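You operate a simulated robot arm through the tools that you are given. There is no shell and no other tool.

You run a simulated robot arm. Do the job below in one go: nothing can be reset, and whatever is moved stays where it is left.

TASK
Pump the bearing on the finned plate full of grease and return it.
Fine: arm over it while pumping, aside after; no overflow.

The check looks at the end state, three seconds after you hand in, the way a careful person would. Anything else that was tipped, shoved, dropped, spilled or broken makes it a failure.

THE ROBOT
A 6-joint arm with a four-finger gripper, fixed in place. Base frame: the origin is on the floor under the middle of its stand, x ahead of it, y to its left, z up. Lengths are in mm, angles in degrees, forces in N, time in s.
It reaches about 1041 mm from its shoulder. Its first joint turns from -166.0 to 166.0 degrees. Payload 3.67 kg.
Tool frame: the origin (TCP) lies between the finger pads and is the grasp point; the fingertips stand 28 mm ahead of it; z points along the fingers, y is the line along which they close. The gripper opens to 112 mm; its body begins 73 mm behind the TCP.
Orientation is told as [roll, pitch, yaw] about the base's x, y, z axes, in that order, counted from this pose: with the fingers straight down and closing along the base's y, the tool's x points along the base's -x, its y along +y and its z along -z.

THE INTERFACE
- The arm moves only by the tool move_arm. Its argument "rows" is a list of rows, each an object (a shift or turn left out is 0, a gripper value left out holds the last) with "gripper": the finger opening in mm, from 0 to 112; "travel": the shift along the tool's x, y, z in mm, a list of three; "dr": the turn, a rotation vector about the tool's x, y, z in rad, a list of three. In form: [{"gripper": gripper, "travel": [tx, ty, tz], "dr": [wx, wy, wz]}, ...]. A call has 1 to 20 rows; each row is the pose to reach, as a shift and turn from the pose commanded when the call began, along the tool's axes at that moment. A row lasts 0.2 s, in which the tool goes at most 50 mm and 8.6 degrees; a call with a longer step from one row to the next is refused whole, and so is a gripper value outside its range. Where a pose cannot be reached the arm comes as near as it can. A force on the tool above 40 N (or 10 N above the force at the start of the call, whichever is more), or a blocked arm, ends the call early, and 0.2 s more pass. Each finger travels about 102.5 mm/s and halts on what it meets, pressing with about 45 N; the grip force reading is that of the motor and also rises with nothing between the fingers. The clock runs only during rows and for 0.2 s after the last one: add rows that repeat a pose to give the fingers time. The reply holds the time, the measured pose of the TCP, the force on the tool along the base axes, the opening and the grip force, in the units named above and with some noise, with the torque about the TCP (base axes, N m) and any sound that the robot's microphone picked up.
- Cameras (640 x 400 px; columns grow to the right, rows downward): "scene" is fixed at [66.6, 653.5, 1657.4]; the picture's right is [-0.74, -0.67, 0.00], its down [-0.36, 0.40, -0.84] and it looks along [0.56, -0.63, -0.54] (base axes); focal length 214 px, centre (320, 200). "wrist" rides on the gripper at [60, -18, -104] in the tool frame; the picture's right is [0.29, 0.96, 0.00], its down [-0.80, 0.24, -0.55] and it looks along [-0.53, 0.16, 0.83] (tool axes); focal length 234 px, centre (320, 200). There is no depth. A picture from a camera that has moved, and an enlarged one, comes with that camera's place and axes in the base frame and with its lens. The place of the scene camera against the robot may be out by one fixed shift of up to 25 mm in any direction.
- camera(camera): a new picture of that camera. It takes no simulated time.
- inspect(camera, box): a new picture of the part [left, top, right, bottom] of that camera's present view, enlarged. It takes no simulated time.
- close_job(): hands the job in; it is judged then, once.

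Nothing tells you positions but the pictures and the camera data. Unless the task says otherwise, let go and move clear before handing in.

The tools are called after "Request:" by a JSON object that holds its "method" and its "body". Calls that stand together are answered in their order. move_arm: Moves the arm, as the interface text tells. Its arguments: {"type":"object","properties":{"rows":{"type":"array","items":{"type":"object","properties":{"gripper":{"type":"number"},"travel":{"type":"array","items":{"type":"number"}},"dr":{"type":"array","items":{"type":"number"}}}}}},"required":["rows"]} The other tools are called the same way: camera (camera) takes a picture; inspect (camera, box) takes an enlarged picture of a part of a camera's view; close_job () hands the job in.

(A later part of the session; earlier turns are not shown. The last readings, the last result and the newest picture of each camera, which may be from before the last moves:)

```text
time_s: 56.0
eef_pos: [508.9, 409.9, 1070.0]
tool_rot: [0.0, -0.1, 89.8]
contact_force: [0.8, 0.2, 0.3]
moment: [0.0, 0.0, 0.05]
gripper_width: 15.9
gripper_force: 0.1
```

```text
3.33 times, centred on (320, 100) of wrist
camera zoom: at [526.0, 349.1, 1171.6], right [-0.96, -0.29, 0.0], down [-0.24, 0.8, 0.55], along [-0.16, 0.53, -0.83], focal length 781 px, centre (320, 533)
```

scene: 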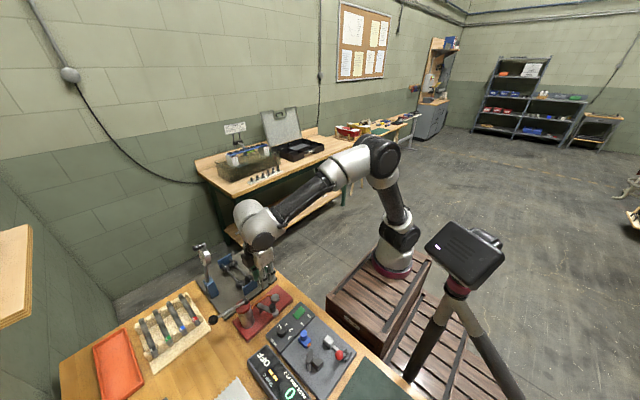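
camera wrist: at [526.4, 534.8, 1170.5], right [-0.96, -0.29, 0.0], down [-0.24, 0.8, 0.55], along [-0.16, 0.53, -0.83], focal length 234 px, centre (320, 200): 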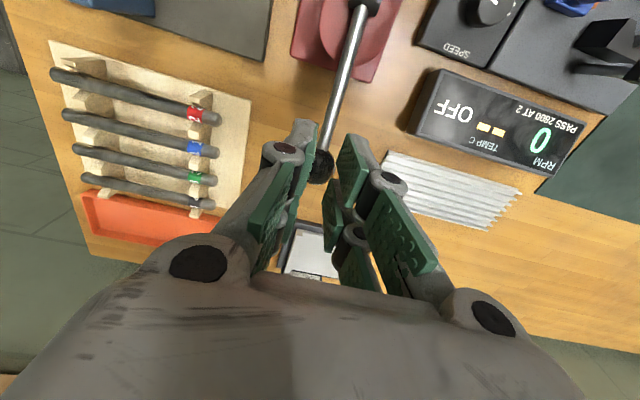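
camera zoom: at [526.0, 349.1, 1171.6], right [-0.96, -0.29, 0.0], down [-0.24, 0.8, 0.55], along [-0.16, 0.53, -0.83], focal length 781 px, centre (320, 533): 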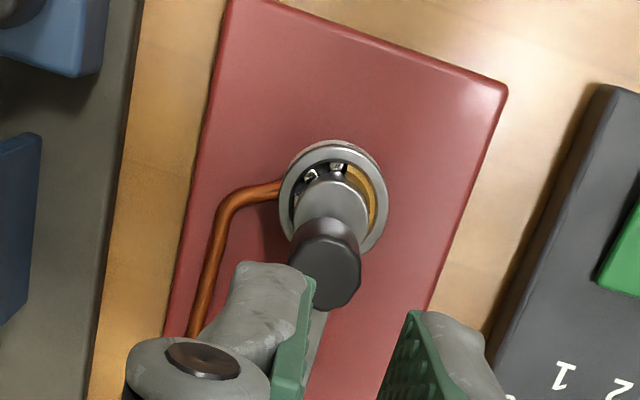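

Seen from above, the arc runs from the −y side clockwise to roughly 132–150°, so one stroke filled about a third to 40 % of the ring. I go back for a second stroke.

Request:
{"method": "move_arm", "body": {"rows": [{"travel": [-45, 0, 0]}, {"travel": [-90, 0, 0]}, {"travel": [-135, 0, 0]}, {"travel": [-170, 0, 0]}, {"travel": [-185, 0, 0]}, {"travel": [-185, 0, 0]}]}}

Request:
{"method": "inspect", "body": {"camera": "wrist", "box": [270, 100, 370, 200]}}

```text
time_s: 57.4
eef_pos: [509.8, 593.6, 1068.1]
tool_rot: [0.0, 0.0, 89.9]
contact_force: [1.0, 0.0, 0.6]
moment: [-0.02, 0.01, 0.02]
gripper_width: 15.8
gripper_force: 0.1
```

```text
4.00 times, centred on (320, 150) of wrist
camera zoom: at [527.5, 534.1, 1170.9], right [-0.96, -0.29, 0.0], down [-0.24, 0.8, 0.55], along [-0.16, 0.53, -0.83], focal length 937 px, centre (320, 400)
```

zoom: 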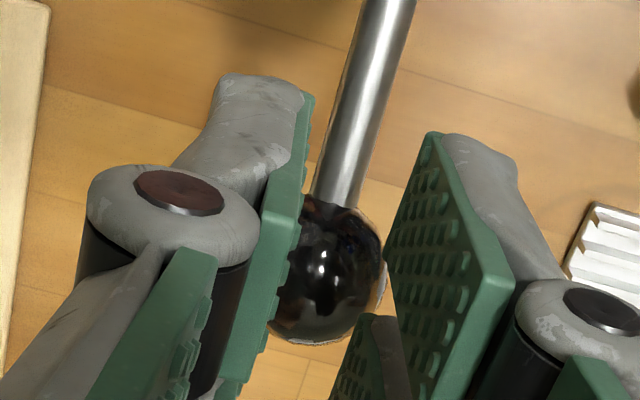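

The ball is centred under the fingertips. Second stroke, first part, with a check mid-way.

Request:
{"method": "move_arm", "body": {"rows": [{"travel": [0, 1, 8]}, {"travel": [0, 1, 16]}, {"travel": [0, 1, 24]}, {"travel": [0, 1, 32]}, {"travel": [0, 1, 38]}, {"travel": [0, 1, 38]}]}}

Request:
{"method": "inspect", "body": {"camera": "scene", "box": [270, 280, 300, 305]}}

Request:
{"method": "inspect", "body": {"camera": "scene", "box": [180, 240, 300, 340]}}

```text
time_s: 58.8
eef_pos: [507.1, 593.6, 1031.6]
tool_rot: [0.0, 0.0, 89.9]
contact_force: [-1.6, -1.1, 1.4]
moment: [0.04, 0.08, 0.03]
gripper_width: 16.2
gripper_force: 0.3
```

```text
16.00 times, centred on (285, 292) of scene
camera zoom: at [66.6, 653.5, 1657.4], right [-0.74, -0.67, 0.0], down [-0.36, 0.4, -0.84], along [0.56, -0.63, -0.54], focal length 3432 px, centre (880, -1280)
```

zoom: 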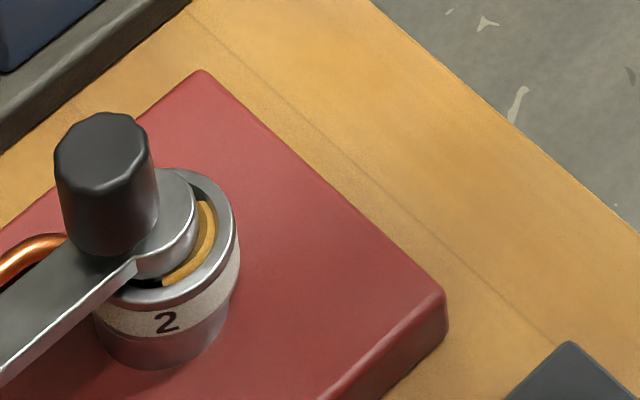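

```text
4.00 times, centred on (240, 290) of scene
camera zoom: at [66.6, 653.5, 1657.4], right [-0.74, -0.67, 0.0], down [-0.36, 0.4, -0.84], along [0.56, -0.63, -0.54], focal length 858 px, centre (640, -160)
```

zoom: 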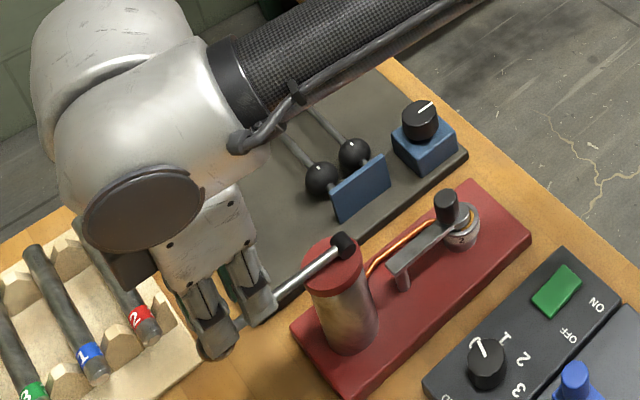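

Request:
{"method": "move_arm", "body": {"rows": [{"travel": [0, 0, 3]}, {"travel": [0, 0, 6]}, {"travel": [0, 0, 6]}]}}

Request:
{"method": "inspect", "body": {"camera": "scene", "box": [270, 280, 300, 305]}}

```text
time_s: 59.6
eef_pos: [506.7, 594.1, 1023.6]
tool_rot: [-0.1, -0.1, 89.9]
contact_force: [-0.2, 0.9, 3.0]
moment: [0.06, 0.02, 0.01]
gripper_width: 16.7
gripper_force: 0.4
```

```text
16.00 times, centred on (285, 292) of scene
camera zoom: at [66.6, 653.5, 1657.4], right [-0.74, -0.67, 0.0], down [-0.36, 0.4, -0.84], along [0.56, -0.63, -0.54], focal length 3432 px, centre (880, -1280)
```

zoom: 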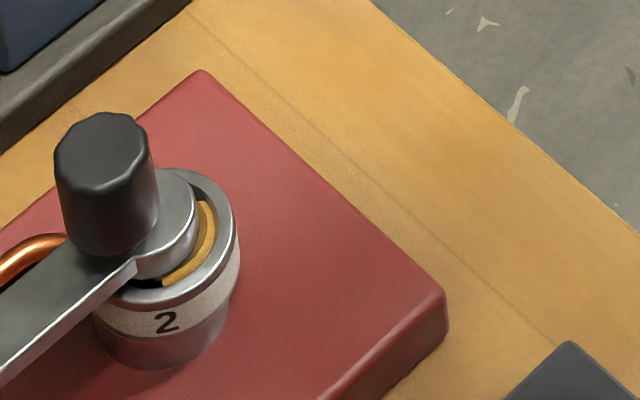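

Request:
{"method": "move_arm", "body": {"rows": [{"travel": [0, 0, 2]}, {"travel": [0, 0, 4]}, {"travel": [0, 0, 6]}, {"travel": [0, 0, 6]}]}}

Request:
{"method": "inspect", "body": {"camera": "scene", "box": [270, 280, 300, 305]}}

```text
time_s: 60.6
eef_pos: [507.2, 593.2, 1019.7]
tool_rot: [0.0, 0.0, 89.9]
contact_force: [-0.7, 0.4, 2.4]
moment: [0.03, 0.09, 0.03]
gripper_width: 16.6
gripper_force: 1.0
```

```text
16.00 times, centred on (285, 292) of scene
camera zoom: at [66.6, 653.5, 1657.4], right [-0.74, -0.67, 0.0], down [-0.36, 0.4, -0.84], along [0.56, -0.63, -0.54], focal length 3432 px, centre (880, -1280)
```

zoom: 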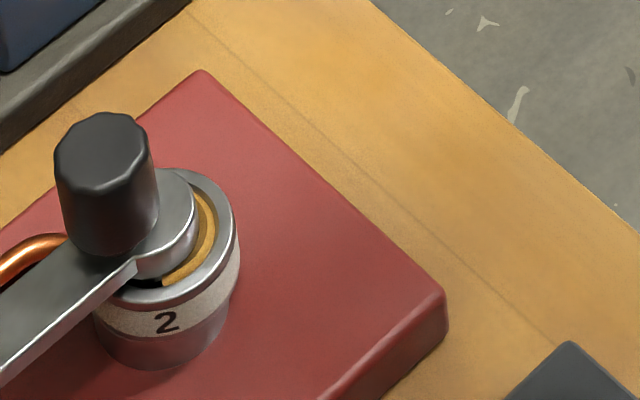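

The grease arc has grown. I release the lever and look from above again.

Request:
{"method": "move_arm", "body": {"rows": [{"travel": [0, 0, -12]}, {"travel": [0, 0, -28]}, {"travel": [0, 0, -44]}, {"travel": [0, 0, -50]}, {"travel": [40, 0, -50]}, {"travel": [80, 0, -50]}, {"travel": [120, 0, -50]}, {"travel": [160, 0, -50]}, {"travel": [185, 0, -50]}, {"travel": [185, 0, -50]}]}}

Request:
{"method": "inspect", "body": {"camera": "wrist", "box": [290, 60, 370, 120]}}

Request:
{"method": "inspect", "body": {"camera": "scene", "box": [270, 280, 300, 305]}}

```text
time_s: 62.8
eef_pos: [507.7, 407.7, 1069.3]
tool_rot: [-0.1, 0.0, 89.8]
contact_force: [0.9, 0.2, 0.1]
moment: [0.01, 0.0, 0.0]
gripper_width: 16.1
gripper_force: 0.1
```

```text
6.67 times, centred on (330, 90) of wrist
camera zoom: at [526.2, 348.1, 1171.7], right [-0.96, -0.29, 0.0], down [-0.24, 0.8, 0.55], along [-0.16, 0.53, -0.83], focal length 1561 px, centre (253, 933)
```

zoom: 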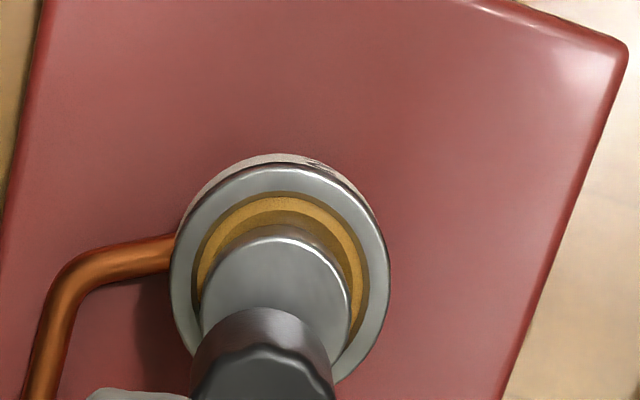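

```text
16.00 times, centred on (285, 292) of scene
camera zoom: at [66.6, 653.5, 1657.4], right [-0.74, -0.67, 0.0], down [-0.36, 0.4, -0.84], along [0.56, -0.63, -0.54], focal length 3432 px, centre (880, -1280)
```

zoom: 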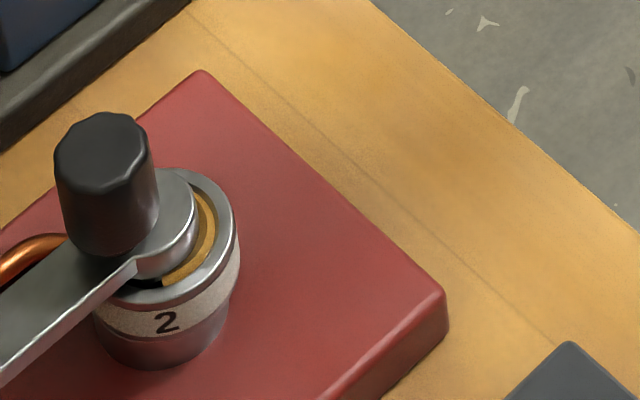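

Two strokes gave about 240° of ring (roughly 120° each), so the third should just close it. I return for the third stroke, checking as it happens.

Request:
{"method": "move_arm", "body": {"rows": [{"travel": [-45, 0, 0]}, {"travel": [-90, 0, 0]}, {"travel": [-135, 0, 0]}, {"travel": [-170, 0, 0]}, {"travel": [-185, 0, 0]}, {"travel": [-185, 0, 8]}, {"travel": [-185, 0, 18]}, {"travel": [-185, 0, 28]}, {"travel": [-185, 0, 38]}, {"travel": [-185, 0, 42]}, {"travel": [-185, 0, 42]}]}}

Request:
{"method": "inspect", "body": {"camera": "scene", "box": [270, 280, 300, 305]}}

```text
time_s: 65.2
eef_pos: [506.6, 593.9, 1026.8]
tool_rot: [0.1, 0.1, 89.9]
contact_force: [1.2, -0.1, 2.9]
moment: [0.03, -0.05, 0.03]
gripper_width: 16.1
gripper_force: 0.0
```

```text
16.00 times, centred on (285, 292) of scene
camera zoom: at [66.6, 653.5, 1657.4], right [-0.74, -0.67, 0.0], down [-0.36, 0.4, -0.84], along [0.56, -0.63, -0.54], focal length 3432 px, centre (880, -1280)
```

zoom: 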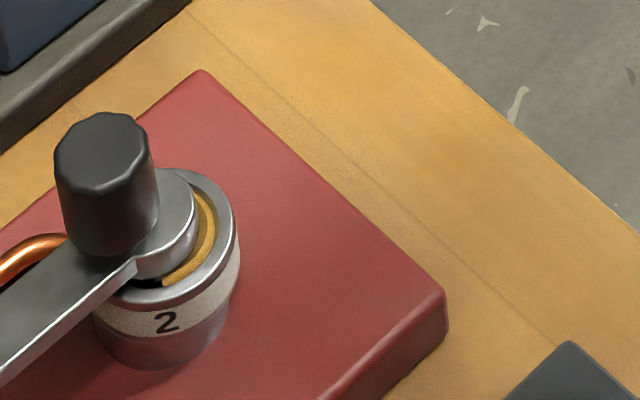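

Request:
{"method": "move_arm", "body": {"rows": [{"travel": [0, 0, 3]}, {"travel": [0, 0, 6]}, {"travel": [0, 0, 8]}, {"travel": [0, 0, 8]}]}}

Request:
{"method": "inspect", "body": {"camera": "scene", "box": [270, 280, 300, 305]}}

```text
time_s: 66.2
eef_pos: [506.0, 593.5, 1020.3]
tool_rot: [0.0, 0.0, 89.9]
contact_force: [1.1, -1.2, 3.5]
moment: [0.04, -0.06, -0.03]
gripper_width: 16.9
gripper_force: 0.9
```

```text
16.00 times, centred on (285, 292) of scene
camera zoom: at [66.6, 653.5, 1657.4], right [-0.74, -0.67, 0.0], down [-0.36, 0.4, -0.84], along [0.56, -0.63, -0.54], focal length 3432 px, centre (880, -1280)
```

zoom: 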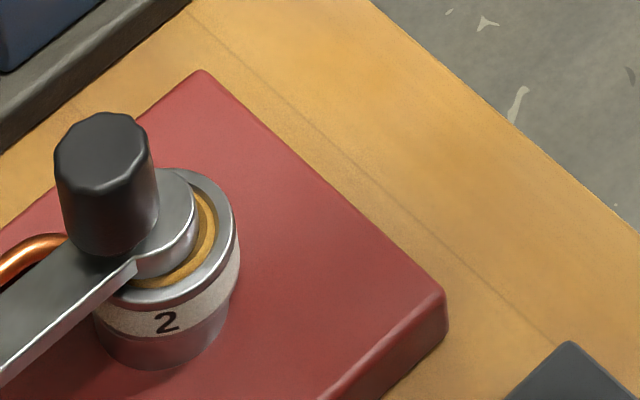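

The ring is now closed all the way in the visible part. I stop pumping, let the lever return, and inspect from above.

Request:
{"method": "move_arm", "body": {"rows": [{"travel": [0, 0, -12]}, {"travel": [0, 0, -28]}, {"travel": [0, 0, -44]}, {"travel": [0, 0, -50]}, {"gripper": 44, "travel": [40, 0, -50]}, {"travel": [80, 0, -50]}, {"travel": [120, 0, -50]}, {"travel": [160, 0, -50]}, {"travel": [185, 0, -50]}, {"travel": [185, 0, -50]}]}}

Request:
{"method": "inspect", "body": {"camera": "wrist", "box": [290, 60, 370, 120]}}

Request:
{"method": "inspect", "body": {"camera": "wrist", "box": [240, 40, 400, 160]}}

Request:
{"method": "inspect", "body": {"camera": "scene", "box": [180, 240, 300, 340]}}

```text
time_s: 68.4
eef_pos: [506.5, 408.7, 1069.6]
tool_rot: [0.0, -0.1, 89.8]
contact_force: [-0.9, -0.2, 0.5]
moment: [0.0, 0.01, 0.03]
gripper_width: 44.0
gripper_force: 0.1
```

```text
6.67 times, centred on (330, 90) of wrist
camera zoom: at [524.9, 348.2, 1172.4], right [-0.96, -0.29, 0.0], down [-0.24, 0.8, 0.55], along [-0.16, 0.53, -0.83], focal length 1561 px, centre (253, 933)
```

zoom: 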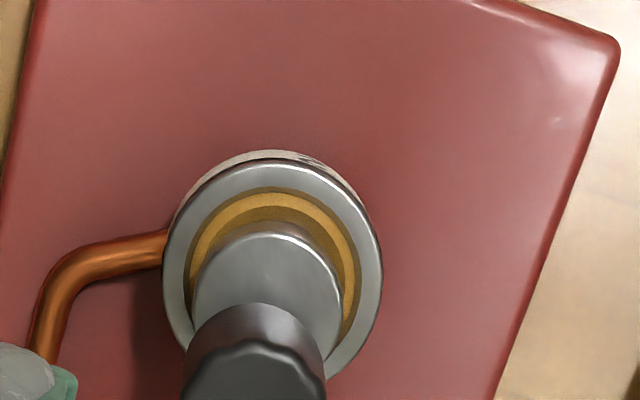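

```text
3.33 times, centred on (320, 100) of wrist
camera zoom: at [524.9, 348.2, 1172.4], right [-0.96, -0.29, 0.0], down [-0.24, 0.8, 0.55], along [-0.16, 0.53, -0.83], focal length 781 px, centre (320, 533)
```

zoom: 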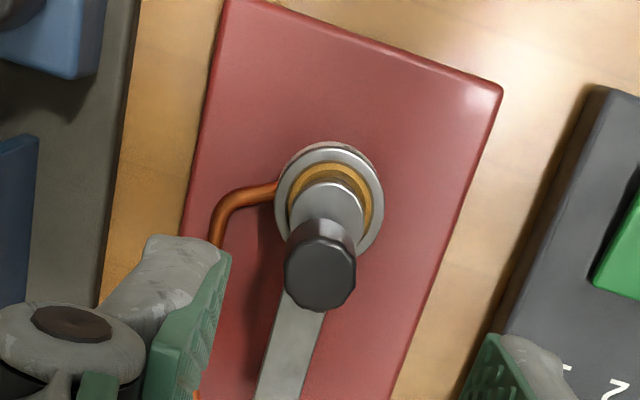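

```text
4.00 times, centred on (240, 290) of scene
camera zoom: at [66.6, 653.5, 1657.4], right [-0.74, -0.67, 0.0], down [-0.36, 0.4, -0.84], along [0.56, -0.63, -0.54], focal length 858 px, centre (640, -160)
```

zoom: 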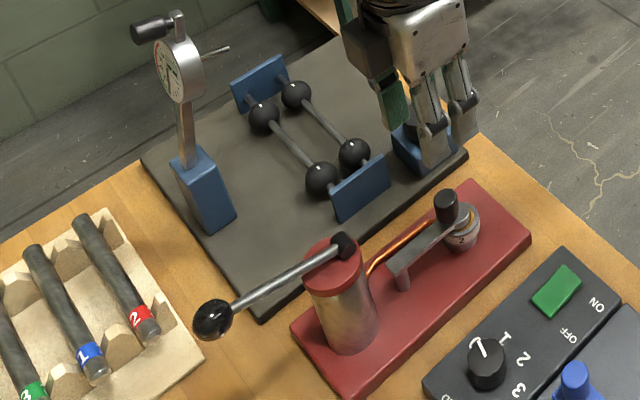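

The bearing is full with no overflow, and the lever is back up. The knob is right below the gripper at (507, 408.5), so I descend to straddle it.

Request:
{"method": "move_arm", "body": {"rows": [{"travel": [0, 0, 30]}, {"travel": [0, 0, 60]}, {"travel": [0, 0, 85]}, {"travel": [0, 0, 100]}, {"travel": [0, 0, 100]}]}}

Request:
{"method": "inspect", "body": {"camera": "wrist", "box": [230, 80, 430, 260]}}

```text
time_s: 69.6
eef_pos: [505.2, 408.9, 967.5]
tool_rot: [0.0, 0.1, 90.0]
contact_force: [0.0, 0.2, -0.1]
moment: [0.0, 0.01, 0.01]
gripper_width: 44.0
gripper_force: 0.1
```

```text
2.22 times, centred on (330, 170) of wrist
camera zoom: at [524.6, 348.8, 1069.9], right [-0.96, -0.29, 0.0], down [-0.24, 0.8, 0.55], along [-0.16, 0.53, -0.83], focal length 520 px, centre (298, 267)
```

zoom: 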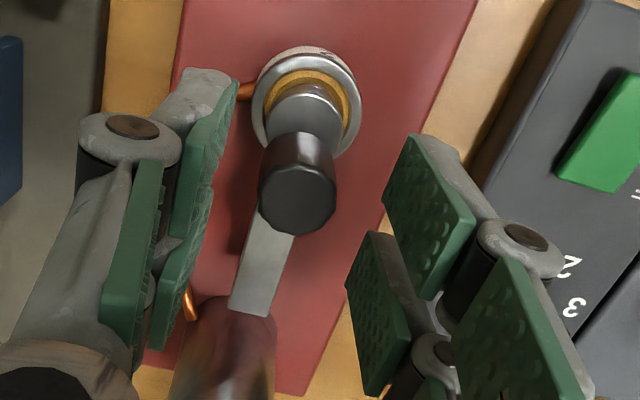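

Centred. I lower the last 16 mm and close to the loose cage.

Request:
{"method": "move_arm", "body": {"rows": [{"travel": [0, 0, 8]}, {"travel": [0, 0, 16]}, {"gripper": 36, "travel": [0, 0, 16]}, {"gripper": 29, "travel": [0, 0, 16]}, {"gripper": 26, "travel": [0, 0, 16]}, {"gripper": 26, "travel": [0, 0, 16]}]}}

Request:
{"method": "inspect", "body": {"camera": "wrist", "box": [230, 80, 430, 260]}}

```text
time_s: 71.0
eef_pos: [506.0, 408.2, 953.0]
tool_rot: [0.0, -0.1, 89.9]
contact_force: [-0.2, -0.2, 0.4]
moment: [-0.03, 0.06, 0.01]
gripper_width: 26.2
gripper_force: 0.0
```

```text
2.22 times, centred on (330, 170) of wrist
camera zoom: at [524.3, 349.2, 1054.1], right [-0.96, -0.29, 0.0], down [-0.24, 0.8, 0.55], along [-0.16, 0.53, -0.83], focal length 520 px, centre (298, 267)
```

zoom: 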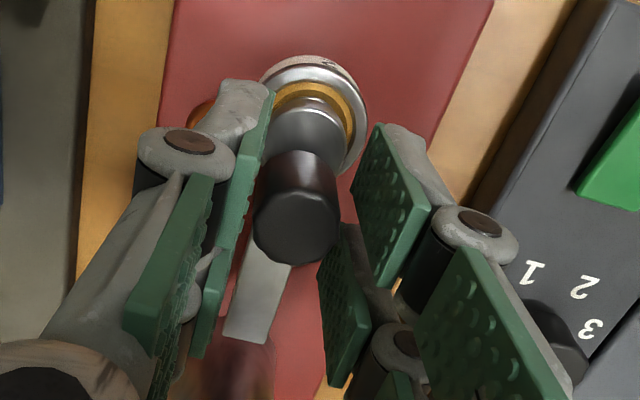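

The knob is caged. I swing the arm back aside along the same arc.

Request:
{"method": "move_arm", "body": {"rows": [{"travel": [-0.11, 3.51, 0], "dr": [0, 0, 0.0628]}, {"travel": [-0.44, 7.01, 0], "dr": [0, 0, 0.1257]}, {"travel": [-0.99, 10.47, 0], "dr": [0, 0, 0.1885]}, {"travel": [-1.76, 13.9, 0], "dr": [0, 0, 0.2513]}, {"travel": [-2.74, 17.27, 0], "dr": [0, 0, 0.3142]}, {"travel": [-3.93, 20.58, 0], "dr": [0, 0, 0.377]}, {"travel": [-5.32, 23.8, 0], "dr": [0, 0, 0.4398]}, {"travel": [-6.91, 26.93, 0], "dr": [0, 0, 0.5027]}, {"travel": [-8.7, 29.95, 0], "dr": [0, 0, 0.5655]}, {"travel": [-10.68, 32.86, 0], "dr": [0, 0, 0.6283]}, {"travel": [-12.83, 35.63, 0], "dr": [0, 0, 0.6912]}, {"travel": [-15.15, 38.27, 0], "dr": [0, 0, 0.754]}, {"travel": [-17.63, 40.75, 0], "dr": [0, 0, 0.8168]}, {"travel": [-20.27, 43.07, 0], "dr": [0, 0, 0.8796]}, {"travel": [-23.04, 45.22, 0], "dr": [0, 0, 0.9425]}, {"travel": [-25.95, 47.2, 0], "dr": [0, 0, 1.0053]}, {"travel": [-28.97, 48.99, 0], "dr": [0, 0, 1.0681]}, {"travel": [-32.1, 50.58, 0], "dr": [0, 0, 1.131]}, {"travel": [-35.32, 51.97, 0], "dr": [0, 0, 1.1938]}, {"travel": [-38.63, 53.16, 0], "dr": [0, 0, 1.2566]}]}}

Request:
{"method": "inspect", "body": {"camera": "wrist", "box": [230, 80, 430, 260]}}

Request:
{"method": "inspect", "body": {"camera": "scene", "box": [230, 260, 310, 330]}}

```text
time_s: 75.2
eef_pos: [452.9, 447.6, 952.1]
tool_rot: [-0.1, 0.0, 18.0]
contact_force: [0.6, -0.1, -0.1]
moment: [0.01, -0.01, -0.02]
gripper_width: 26.3
gripper_force: 0.1
```

```text
2.22 times, centred on (330, 170) of wrist
camera zoom: at [401.8, 412.0, 1054.9], right [-0.57, 0.82, 0.0], down [0.69, 0.47, 0.55], along [0.46, 0.31, -0.83], focal length 520 px, centre (298, 267)
```

zoom: 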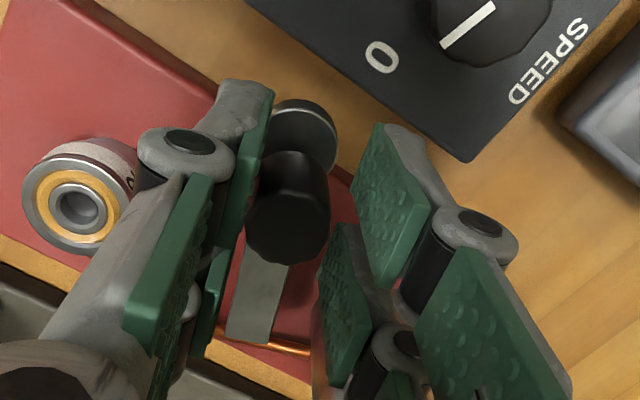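

```text
5.71 times, centred on (270, 295) of scene
camera zoom: at [66.6, 653.5, 1657.4], right [-0.74, -0.67, 0.0], down [-0.36, 0.4, -0.84], along [0.56, -0.63, -0.54], focal length 1226 px, centre (606, -343)
```

zoom: 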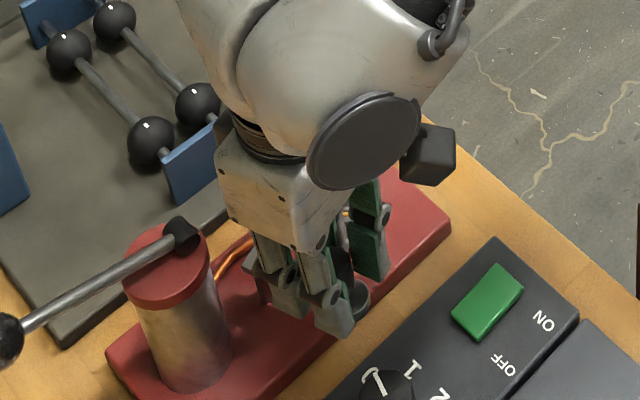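

The arm is aside and the bearing shows a complete amber ring. I open, rise, and inspect the bearing and the nest area.

Request:
{"method": "move_arm", "body": {"rows": [{"gripper": 34}, {"gripper": 44}, {"gripper": 44, "travel": [0, 0, -15]}, {"travel": [0, 0, -40]}, {"travel": [0, 0, -80]}, {"travel": [0, 0, -110]}, {"travel": [0, 0, -110]}]}}

Request:
{"method": "inspect", "body": {"camera": "scene", "box": [240, 275, 300, 320]}}

Request:
{"method": "camera", "body": {"camera": "wrist"}}

```text
time_s: 76.8
eef_pos: [453.7, 448.6, 1064.1]
tool_rot: [0.1, 0.0, 18.0]
contact_force: [0.0, 0.2, 0.6]
moment: [0.02, -0.03, -0.01]
gripper_width: 44.1
gripper_force: 0.0
```

```text
8.89 times, centred on (270, 298) of scene
camera zoom: at [66.6, 653.5, 1657.4], right [-0.74, -0.67, 0.0], down [-0.36, 0.4, -0.84], along [0.56, -0.63, -0.54], focal length 1906 px, centre (764, -667)
```

zoom: 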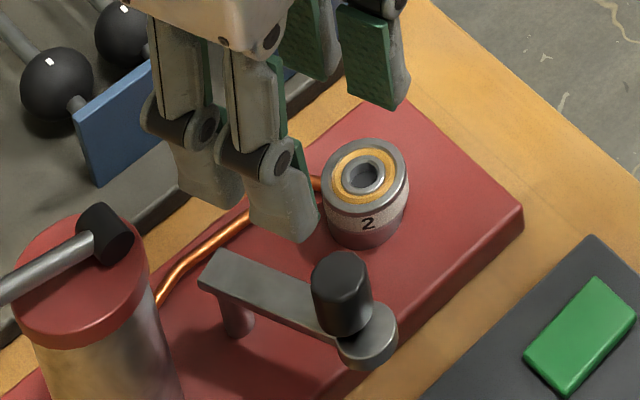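

```text
taken
camera wrist: at [402.9, 413.1, 1165.5], right [-0.57, 0.82, 0.0], down [0.68, 0.47, 0.55], along [0.46, 0.32, -0.83], focal length 234 px, centre (320, 200)
```

wrist: 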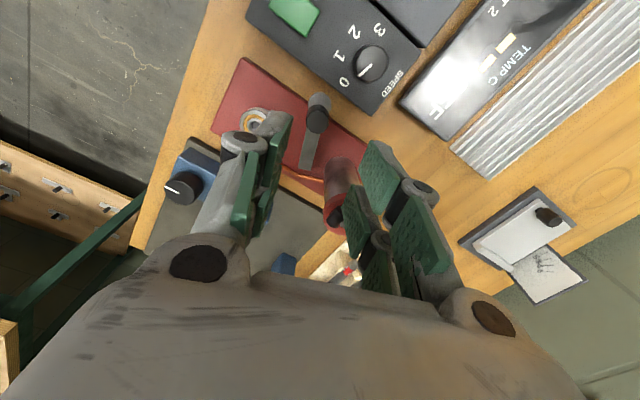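

Full ring, no overflow, arm aside. I move back over the bearing, turning to the same +90° yaw used to place it.

Request:
{"method": "move_arm", "body": {"rows": [{"gripper": 60, "travel": [-3.9, -7.2, 0], "dr": [0, 0, -0.1396]}, {"travel": [-7.8, -14.4, 0], "dr": [0, 0, -0.2793]}, {"travel": [-11.6, -21.5, 0], "dr": [0, 0, -0.4189]}, {"travel": [-15.5, -28.7, 0], "dr": [0, 0, -0.5585]}, {"travel": [-19.4, -35.9, 0], "dr": [0, 0, -0.6981]}, {"travel": [-23.2, -43, 0], "dr": [0, 0, -0.8378]}, {"travel": [-27.1, -50.2, 0], "dr": [0, 0, -0.9774]}, {"travel": [-31, -57.4, 0], "dr": [0, 0, -1.117]}, {"travel": [-34.8, -64.5, 0], "dr": [0, 0, -1.2566]}, {"travel": [-34.8, -64.5, 40], "dr": [0, 0, -1.2566]}, {"travel": [-34.8, -64.5, 80], "dr": [0, 0, -1.2566]}, {"travel": [-34.8, -64.5, 100], "dr": [0, 0, -1.2566]}, {"travel": [-34.8, -64.5, 100], "dr": [0, 0, -1.2566]}]}}

Request:
{"method": "inspect", "body": {"camera": "wrist", "box": [230, 80, 430, 260]}}

Request:
{"method": "inspect", "body": {"camera": "scene", "box": [230, 260, 310, 330]}}

```text
time_s: 79.6
eef_pos: [506.1, 397.8, 963.1]
tool_rot: [0.0, 0.0, 90.0]
contact_force: [-0.6, -1.2, 1.0]
moment: [0.03, -0.04, -0.02]
gripper_width: 60.0
gripper_force: 0.1
```

```text
2.22 times, centred on (330, 170) of wrist
camera zoom: at [523.5, 337.7, 1064.9], right [-0.96, -0.29, 0.0], down [-0.24, 0.8, 0.55], along [-0.16, 0.53, -0.83], focal length 520 px, centre (298, 267)
```

zoom: 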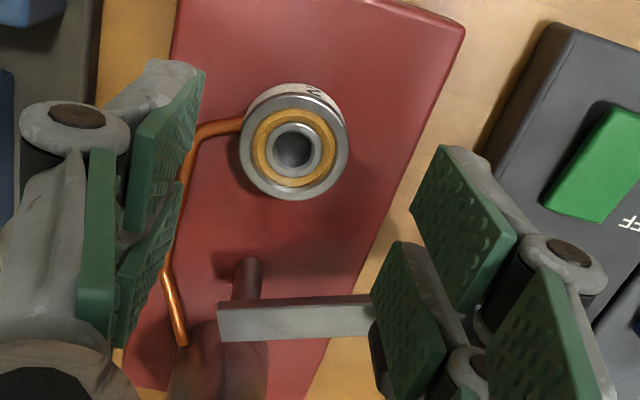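

```text
5.71 times, centred on (270, 295) of scene
camera zoom: at [66.6, 653.5, 1657.4], right [-0.74, -0.67, 0.0], down [-0.36, 0.4, -0.84], along [0.56, -0.63, -0.54], focal length 1226 px, centre (606, -343)
```

zoom: 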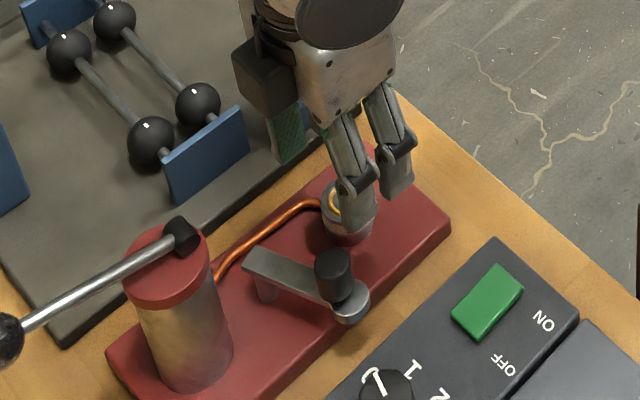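

The bearing sits at (507, 399.7). I correct 2 mm in x and descend around it.

Request:
{"method": "move_arm", "body": {"rows": [{"gripper": 52, "travel": [0, -2, 12]}, {"travel": [0, -2, 24]}, {"travel": [0, -2, 35]}, {"travel": [0, -2, 42]}, {"travel": [0, -2, 46]}, {"travel": [0, -2, 46]}]}}

Request:
{"method": "inspect", "body": {"camera": "wrist", "box": [240, 80, 400, 220]}}

```text
time_s: 81.0
eef_pos: [508.0, 396.7, 915.5]
tool_rot: [0.0, -0.1, 89.8]
contact_force: [-0.4, -0.3, 0.2]
moment: [-0.01, 0.01, 0.0]
gripper_width: 51.9
gripper_force: 0.1
```

```text
2.86 times, centred on (320, 150) of wrist
camera zoom: at [525.5, 336.7, 1018.8], right [-0.96, -0.29, 0.0], down [-0.24, 0.8, 0.55], along [-0.16, 0.53, -0.83], focal length 669 px, centre (320, 343)
```

zoom: 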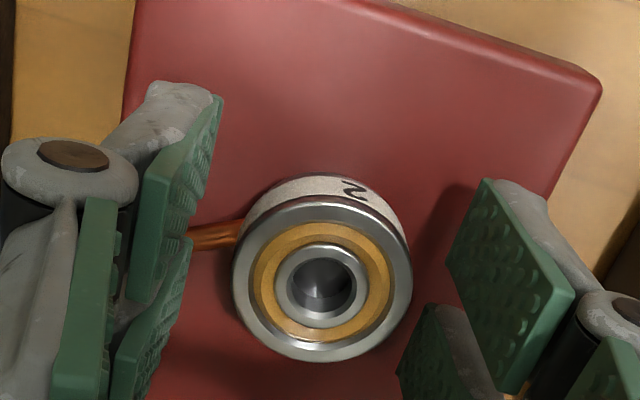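

Same height as at release; a 1.2 mm shift in y, then close.

Request:
{"method": "move_arm", "body": {"rows": [{"travel": [-1.2, 0, 0]}, {"gripper": 42, "travel": [-1.2, 0, 0]}, {"gripper": 34, "travel": [-1.2, 0, 0]}, {"gripper": 18, "travel": [-1.2, 0, 0]}, {"gripper": 18, "travel": [-1.2, 0, 0]}, {"gripper": 18, "travel": [-1.2, 0, 0]}]}}

Request:
{"method": "inspect", "body": {"camera": "wrist", "box": [240, 80, 400, 220]}}

```text
time_s: 82.4
eef_pos: [507.5, 398.5, 916.4]
tool_rot: [0.0, 0.0, 89.9]
contact_force: [0.4, -0.1, -0.1]
moment: [-0.02, -0.04, -0.01]
gripper_width: 33.2
gripper_force: 44.7
```

```text
2.86 times, centred on (320, 150) of wrist
camera zoom: at [525.7, 337.9, 1018.6], right [-0.96, -0.29, 0.0], down [-0.24, 0.8, 0.55], along [-0.16, 0.53, -0.83], focal length 669 px, centre (320, 343)
```

zoom: 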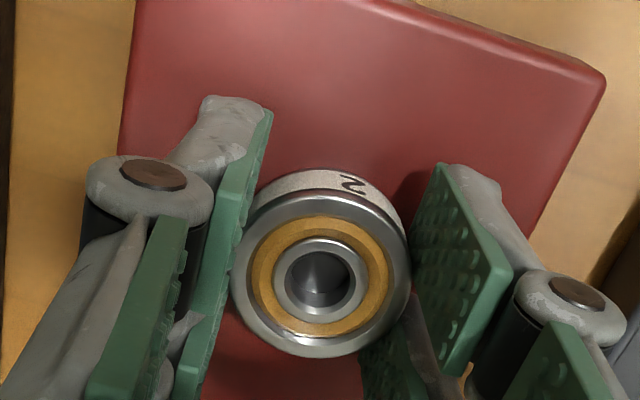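

Gripped at 45 N. I lift straight up and check the nest and bearing.

Request:
{"method": "move_arm", "body": {"rows": [{"travel": [0, 0, -3]}, {"travel": [0, 0, -10]}, {"travel": [0, 0, -25]}, {"travel": [0, 0, -55]}, {"travel": [0, 0, -90]}, {"travel": [0, 0, -125]}, {"travel": [0, 0, -145]}, {"travel": [0, 0, -145]}]}}

Request:
{"method": "camera", "body": {"camera": "wrist"}}

Request:
{"method": "inspect", "body": {"camera": "scene", "box": [230, 270, 310, 330]}}

```text
time_s: 84.2
eef_pos: [507.1, 397.9, 1062.7]
tool_rot: [0.0, 0.0, 90.0]
contact_force: [0.3, -0.2, -1.0]
moment: [-0.02, -0.04, 0.02]
gripper_width: 32.8
gripper_force: 45.5
```

```text
taken
camera wrist: at [525.0, 337.5, 1164.7], right [-0.96, -0.29, 0.0], down [-0.24, 0.8, 0.55], along [-0.16, 0.53, -0.83], focal length 234 px, centre (320, 200)
```

wrist: 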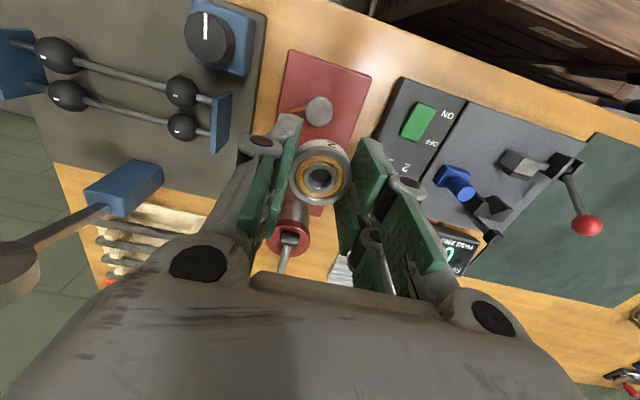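

```text
6.67 times, centred on (270, 300) of scene
camera zoom: at [66.6, 653.5, 1657.4], right [-0.74, -0.67, 0.0], down [-0.36, 0.4, -0.84], along [0.56, -0.63, -0.54], focal length 1430 px, centre (653, -467)
```

zoom: 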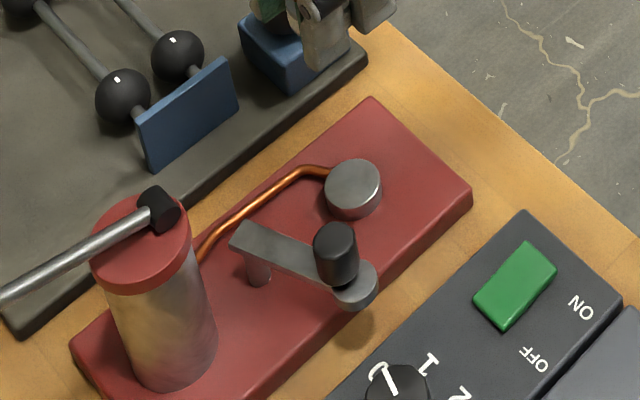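

The nest is clean and the arm is aside. I carry the bearing back, turning to yaw 0, to above its place on the finned plate.

Request:
{"method": "move_arm", "body": {"rows": [{"travel": [-13.5, 12.1, 0], "dr": [0, 0, 0.1309]}, {"travel": [-27.1, 24.2, 0], "dr": [0, 0, 0.2618]}, {"travel": [-40.6, 36.3, 0], "dr": [0, 0, 0.3927]}, {"travel": [-54.1, 48.4, 0], "dr": [0, 0, 0.5236]}, {"travel": [-67.6, 60.5, 0], "dr": [0, 0, 0.6545]}, {"travel": [-81.2, 72.7, 0], "dr": [0, 0, 0.7854]}, {"travel": [-94.7, 84.8, 0], "dr": [0, 0, 0.9163]}, {"travel": [-108.2, 96.9, 0], "dr": [0, 0, 1.0472]}, {"travel": [-121.8, 109, 0], "dr": [0, 0, 1.1781]}, {"travel": [-135.3, 121.1, 0], "dr": [0, 0, 1.309]}, {"travel": [-148.8, 133.2, 0], "dr": [0, 0, 1.4399]}, {"travel": [-162.3, 145.3, 0], "dr": [0, 0, 1.5708]}, {"travel": [-188.4, 148.6, 25.5], "dr": [0, 0, 1.5708]}, {"travel": [-214.5, 152, 51], "dr": [0, 0, 1.5708]}, {"travel": [-240.6, 155.3, 76.5], "dr": [0, 0, 1.5708]}, {"travel": [-266.7, 158.6, 100], "dr": [0, 0, 1.5708]}, {"travel": [-266.7, 158.6, 100], "dr": [0, 0, 1.5708]}]}}

Request:
{"method": "camera", "body": {"camera": "wrist"}}

Request:
{"method": "inspect", "body": {"camera": "wrist", "box": [240, 80, 400, 220]}}

```text
time_s: 87.8
eef_pos: [348.4, 666.8, 962.0]
tool_rot: [-0.1, -0.1, -0.2]
contact_force: [-0.2, 0.6, -0.1]
moment: [0.02, 0.02, -0.01]
gripper_width: 32.7
gripper_force: 44.8
```

```text
taken
camera wrist: at [289.4, 648.7, 1064.6], right [-0.29, 0.96, 0.0], down [0.8, 0.24, 0.55], along [0.53, 0.16, -0.83], focal length 234 px, centre (320, 200)
```

wrist: 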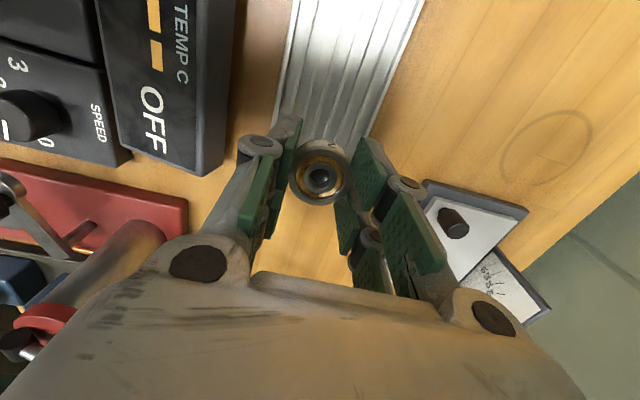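

```text
2.86 times, centred on (320, 150) of wrist
camera zoom: at [289.4, 648.7, 1064.6], right [-0.29, 0.96, 0.0], down [0.8, 0.24, 0.55], along [0.53, 0.16, -0.83], focal length 669 px, centre (320, 343)
```

zoom: 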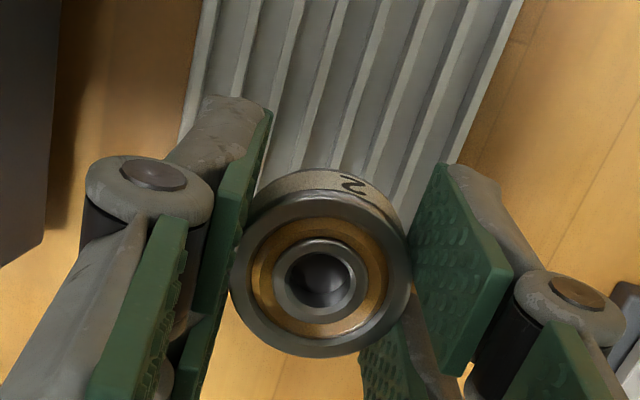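

Adjusting 2 mm, I descend toward the plate, stopping just above.

Request:
{"method": "move_arm", "body": {"rows": [{"travel": [0.7, -2.3, 15]}, {"travel": [0.7, -2.3, 30]}, {"travel": [0.7, -2.3, 43]}, {"travel": [0.7, -2.3, 52]}, {"travel": [0.7, -2.3, 56]}, {"travel": [0.7, -2.3, 56]}]}}

Request:
{"method": "inspect", "body": {"camera": "wrist", "box": [240, 80, 400, 220]}}

```text
time_s: 89.2
eef_pos: [349.1, 663.2, 904.8]
tool_rot: [0.0, 0.0, -0.1]
contact_force: [-0.2, -0.6, -0.7]
moment: [-0.01, 0.01, -0.01]
gripper_width: 33.0
gripper_force: 45.2
```

```text
2.86 times, centred on (320, 150) of wrist
camera zoom: at [289.2, 645.3, 1007.1], right [-0.29, 0.96, 0.0], down [0.8, 0.24, 0.55], along [0.53, 0.16, -0.83], focal length 669 px, centre (320, 343)
```

zoom: 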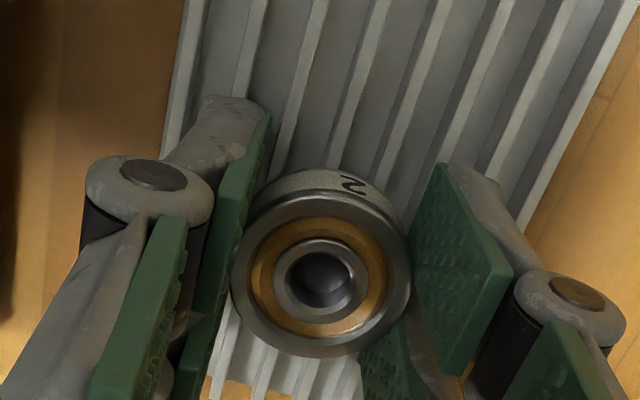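

About 3–4 mm above the plate. I lower in small steps watching for contact.

Request:
{"method": "move_arm", "body": {"rows": [{"travel": [0, 1, 1]}, {"travel": [0, 1, 2]}, {"travel": [0, 1, 2]}]}}

```text
time_s: 90.0
eef_pos: [349.7, 665.0, 903.7]
tool_rot: [0.0, 0.0, -0.1]
contact_force: [-0.5, -0.7, -0.5]
moment: [0.0, -0.01, 0.01]
gripper_width: 33.1
gripper_force: 45.6
```

Request:
{"method": "move_arm", "body": {"rows": [{"travel": [0, 0, 0.5]}, {"travel": [0, 0, 1]}, {"travel": [0, 0, 1]}]}}

```text
time_s: 90.8
eef_pos: [349.1, 664.3, 903.0]
tool_rot: [0.1, 0.0, -0.1]
contact_force: [0.2, 0.0, -1.2]
moment: [0.0, 0.03, -0.01]
gripper_width: 33.1
gripper_force: 44.7
```

Request:
{"method": "move_arm", "body": {"rows": [{"travel": [0, 0, 0.5]}, {"travel": [0, 0, 1]}, {"travel": [0, 0, 1]}]}}

```text
time_s: 91.6
eef_pos: [350.1, 664.7, 901.3]
tool_rot: [0.0, 0.0, -0.1]
contact_force: [0.8, 0.1, 0.3]
moment: [0.01, 0.03, 0.03]
gripper_width: 32.7
gripper_force: 45.0
```

Request:
{"method": "move_arm", "body": {"rows": [{"travel": [0, 0, 0.4]}, {"travel": [0, 0, 0.8]}, {"travel": [0, 0, 0.8]}]}}

Request:
{"method": "inspect", "body": {"camera": "wrist", "box": [240, 80, 400, 220]}}

```text
time_s: 92.4
eef_pos: [349.0, 663.5, 902.2]
tool_rot: [0.1, 0.1, -0.1]
contact_force: [0.9, 0.3, 6.0]
moment: [-0.12, 0.01, 0.02]
gripper_width: 32.8
gripper_force: 45.0
```

```text
2.86 times, centred on (320, 150) of wrist
camera zoom: at [289.7, 645.7, 1003.4], right [-0.29, 0.96, 0.0], down [0.8, 0.24, 0.55], along [0.53, 0.16, -0.83], focal length 669 px, centre (320, 343)
```

zoom: 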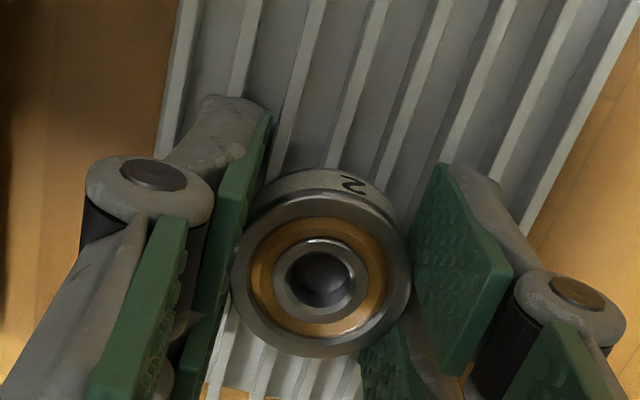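

Contact with 6 N at the same height it was picked from. I release gently.

Request:
{"method": "move_arm", "body": {"rows": [{"travel": [0, 0, -0.2]}, {"gripper": 30, "travel": [0, 0, -0.2]}, {"gripper": 38, "travel": [0, 0, -0.2]}, {"gripper": 48, "travel": [0, 0, -0.2]}, {"gripper": 54, "travel": [0, 0, -0.2]}, {"gripper": 54, "travel": [0, 0, -0.2]}]}}

Request:
{"method": "inspect", "body": {"camera": "wrist", "box": [240, 80, 400, 220]}}

```text
time_s: 93.8
eef_pos: [349.6, 662.9, 899.9]
tool_rot: [0.0, 0.0, -0.2]
contact_force: [-0.4, 0.9, 0.4]
moment: [0.02, 0.02, -0.02]
gripper_width: 54.1
gripper_force: 0.1
```

```text
2.86 times, centred on (320, 150) of wrist
camera zoom: at [289.7, 645.1, 1002.3], right [-0.29, 0.96, 0.0], down [0.8, 0.24, 0.55], along [0.53, 0.16, -0.83], focal length 669 px, centre (320, 343)
```

zoom: 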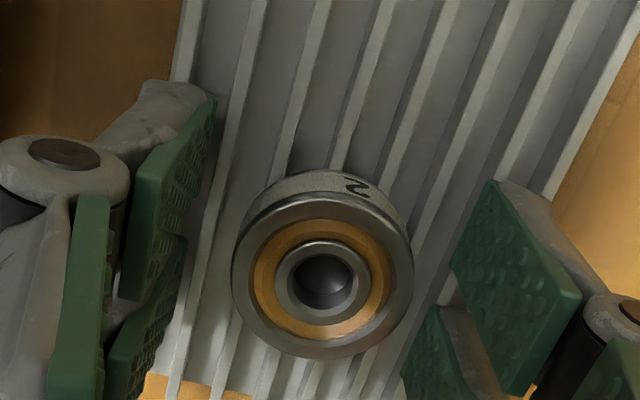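

The bearing rests on the fins. I raise the gripper straight up and clear, then check everything.

Request:
{"method": "move_arm", "body": {"rows": [{"travel": [0, 0, -10]}, {"travel": [0, 0, -30]}, {"travel": [0, 0, -60]}, {"travel": [0, 0, -100]}, {"travel": [0, 0, -140]}, {"travel": [0, -40, -160]}, {"travel": [0, -85, -175]}, {"travel": [20, -130, -190]}, {"travel": [50, -165, -200]}, {"travel": [80, -200, -215]}, {"travel": [80, -200, -215]}]}}

Request:
{"method": "camera", "body": {"camera": "wrist"}}

Request:
{"method": "inspect", "body": {"camera": "scene", "box": [200, 340, 280, 400]}}

Request:
{"method": "inspect", "body": {"camera": "scene", "box": [180, 240, 360, 400]}}

Request:
{"method": "camera", "body": {"camera": "scene"}}

```text
refused: row 8 steps farther than a row can; nothing moved
```

```text
taken
camera wrist: at [289.7, 645.1, 1002.3], right [-0.29, 0.96, 0.0], down [0.8, 0.24, 0.55], along [0.53, 0.16, -0.83], focal length 234 px, centre (320, 200)
```

wrist: 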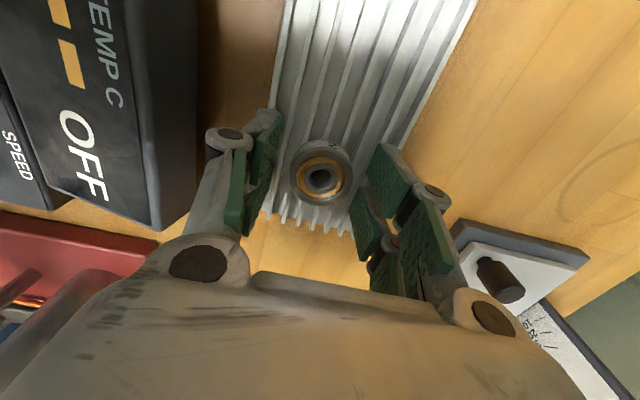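

```text
6.67 times, centred on (240, 370) of scene
camera zoom: at [66.6, 653.5, 1657.4], right [-0.74, -0.67, 0.0], down [-0.36, 0.4, -0.84], along [0.56, -0.63, -0.54], focal length 1430 px, centre (853, -933)
```

zoom: 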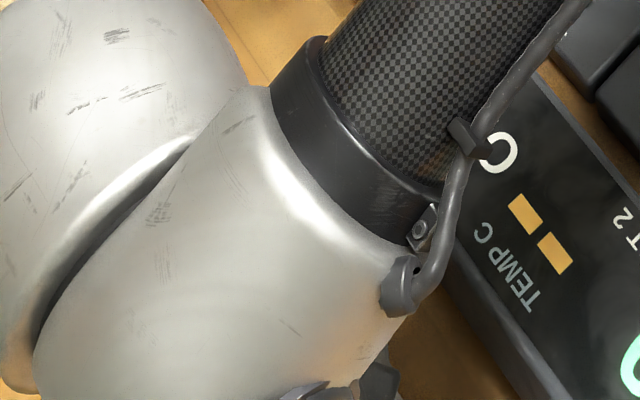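

```text
2.50 times, centred on (270, 320) of scene
camera zoom: at [66.6, 653.5, 1657.4], right [-0.74, -0.67, 0.0], down [-0.36, 0.4, -0.84], along [0.56, -0.63, -0.54], focal length 536 px, centre (445, -100)
```

zoom: 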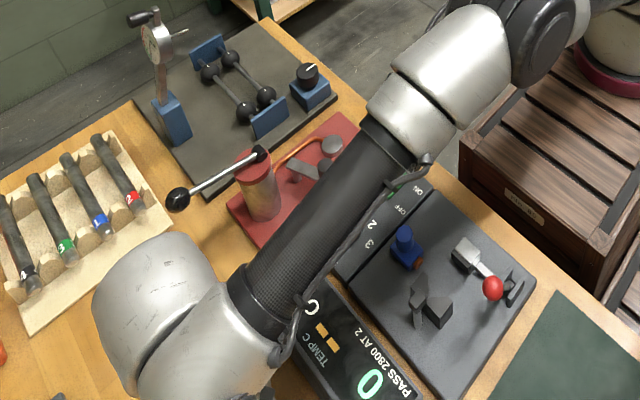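

```text
taken
```

scene: 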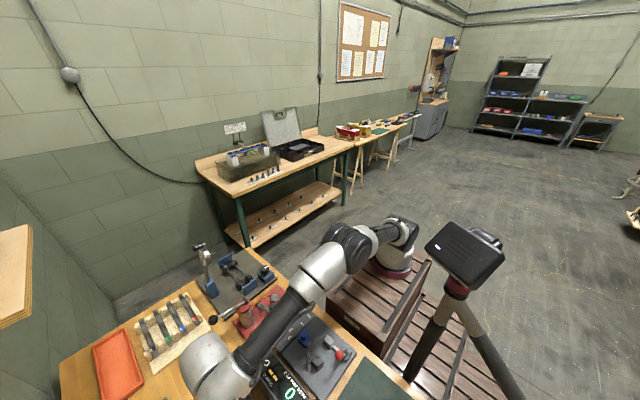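

That call was refused because one row stepped too far. I repeat the withdrawal with smaller steps: straight up first, then back.

Request:
{"method": "move_arm", "body": {"rows": [{"travel": [0, 0, -10]}, {"travel": [0, 0, -30]}, {"travel": [0, 0, -60]}, {"travel": [0, 0, -95]}, {"travel": [0, 0, -130]}, {"travel": [0, -30, -150]}, {"travel": [0, -65, -170]}, {"travel": [0, -100, -190]}, {"travel": [0, -135, -205]}, {"travel": [0, -170, -220]}, {"travel": [0, -205, -240]}, {"travel": [0, -235, -260]}, {"travel": [0, -235, -260]}]}}

Request:
{"method": "camera", "body": {"camera": "wrist"}}

Request:
{"method": "inspect", "body": {"camera": "scene", "box": [180, 240, 360, 400]}}

Request:
{"method": "inspect", "body": {"camera": "scene", "box": [200, 360, 280, 400]}}

```text
time_s: 96.6
eef_pos: [348.9, 427.3, 1161.0]
tool_rot: [0.0, -0.1, -0.1]
contact_force: [-0.1, -0.1, -0.9]
moment: [0.0, 0.0, 0.03]
gripper_width: 54.0
gripper_force: 0.1
```

```text
taken
camera wrist: at [288.9, 409.3, 1262.7], right [-0.29, 0.96, 0.0], down [0.8, 0.24, 0.55], along [0.53, 0.16, -0.83], focal length 234 px, centre (320, 200)
```

wrist: 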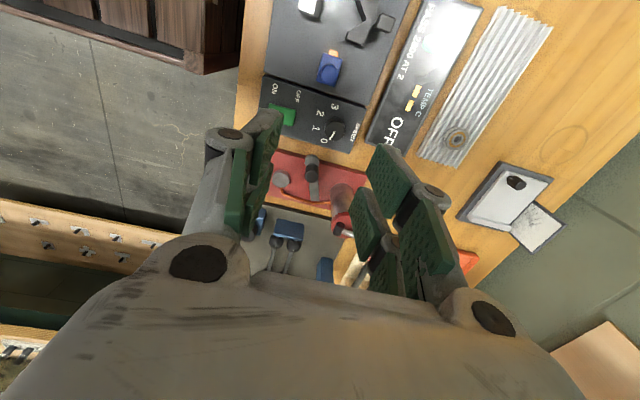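

```text
2.50 times, centred on (270, 320) of scene
camera zoom: at [66.6, 653.5, 1657.4], right [-0.74, -0.67, 0.0], down [-0.36, 0.4, -0.84], along [0.56, -0.63, -0.54], focal length 536 px, centre (445, -100)
```

zoom: 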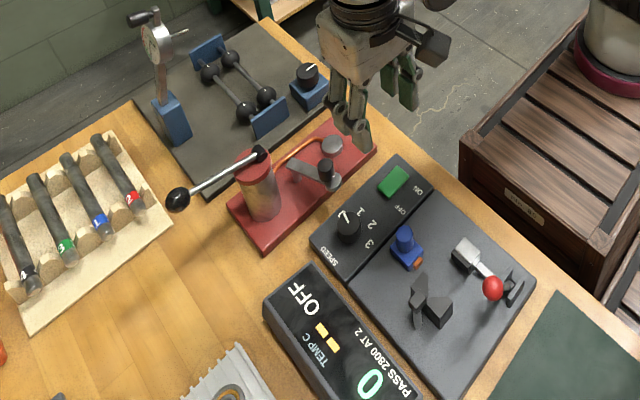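

```text
8.00 times, centred on (240, 380) of scene
camera zoom: at [66.6, 653.5, 1657.4], right [-0.74, -0.67, 0.0], down [-0.36, 0.4, -0.84], along [0.56, -0.63, -0.54], focal length 1716 px, centre (960, -1240)
```

zoom: 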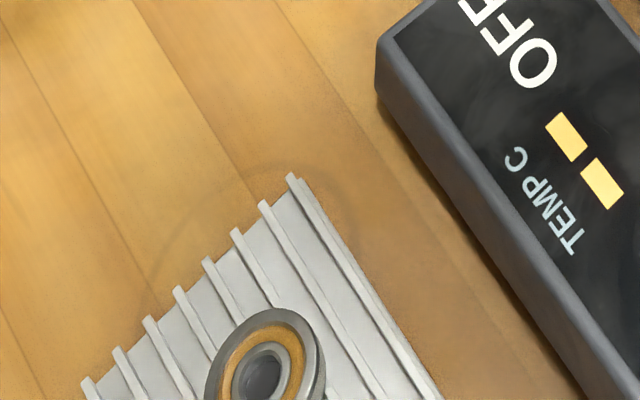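

The bearing is back in its original spot on the finned plate with the plate undisturbed. I take one last close look at it and the packer.

Request:
{"method": "inspect", "body": {"camera": "wrist", "box": [410, 100, 510, 180]}}

Request:
{"method": "inspect", "body": {"camera": "scene", "box": [225, 270, 305, 330]}}

```text
5.00 times, centred on (460, 140) of wrist
camera zoom: at [288.9, 409.3, 1262.7], right [-0.29, 0.96, 0.0], down [0.8, 0.24, 0.55], along [0.53, 0.16, -0.83], focal length 1171 px, centre (-380, 500)
```

zoom: 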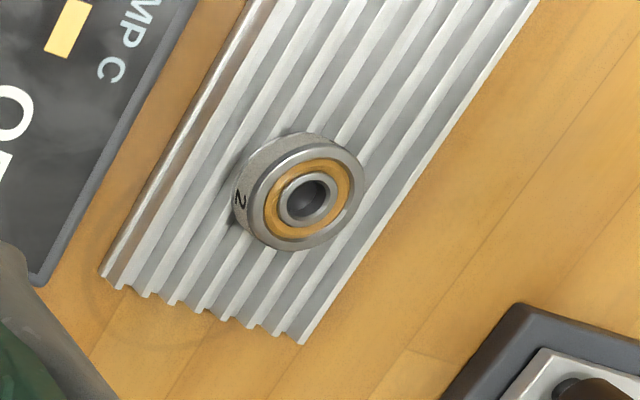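

```text
6.67 times, centred on (265, 300) of scene
camera zoom: at [66.6, 653.5, 1657.4], right [-0.74, -0.67, 0.0], down [-0.36, 0.4, -0.84], along [0.56, -0.63, -0.54], focal length 1430 px, centre (687, -467)
```

zoom: 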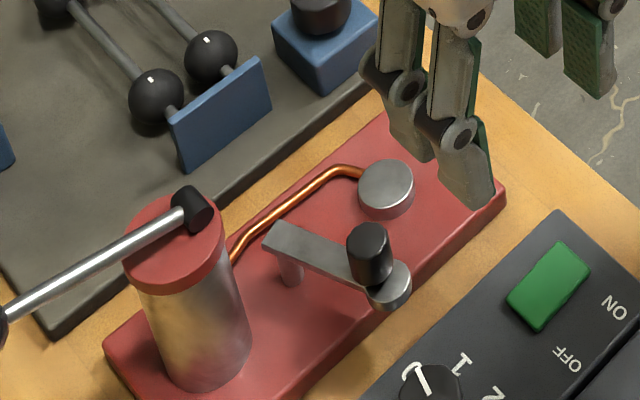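

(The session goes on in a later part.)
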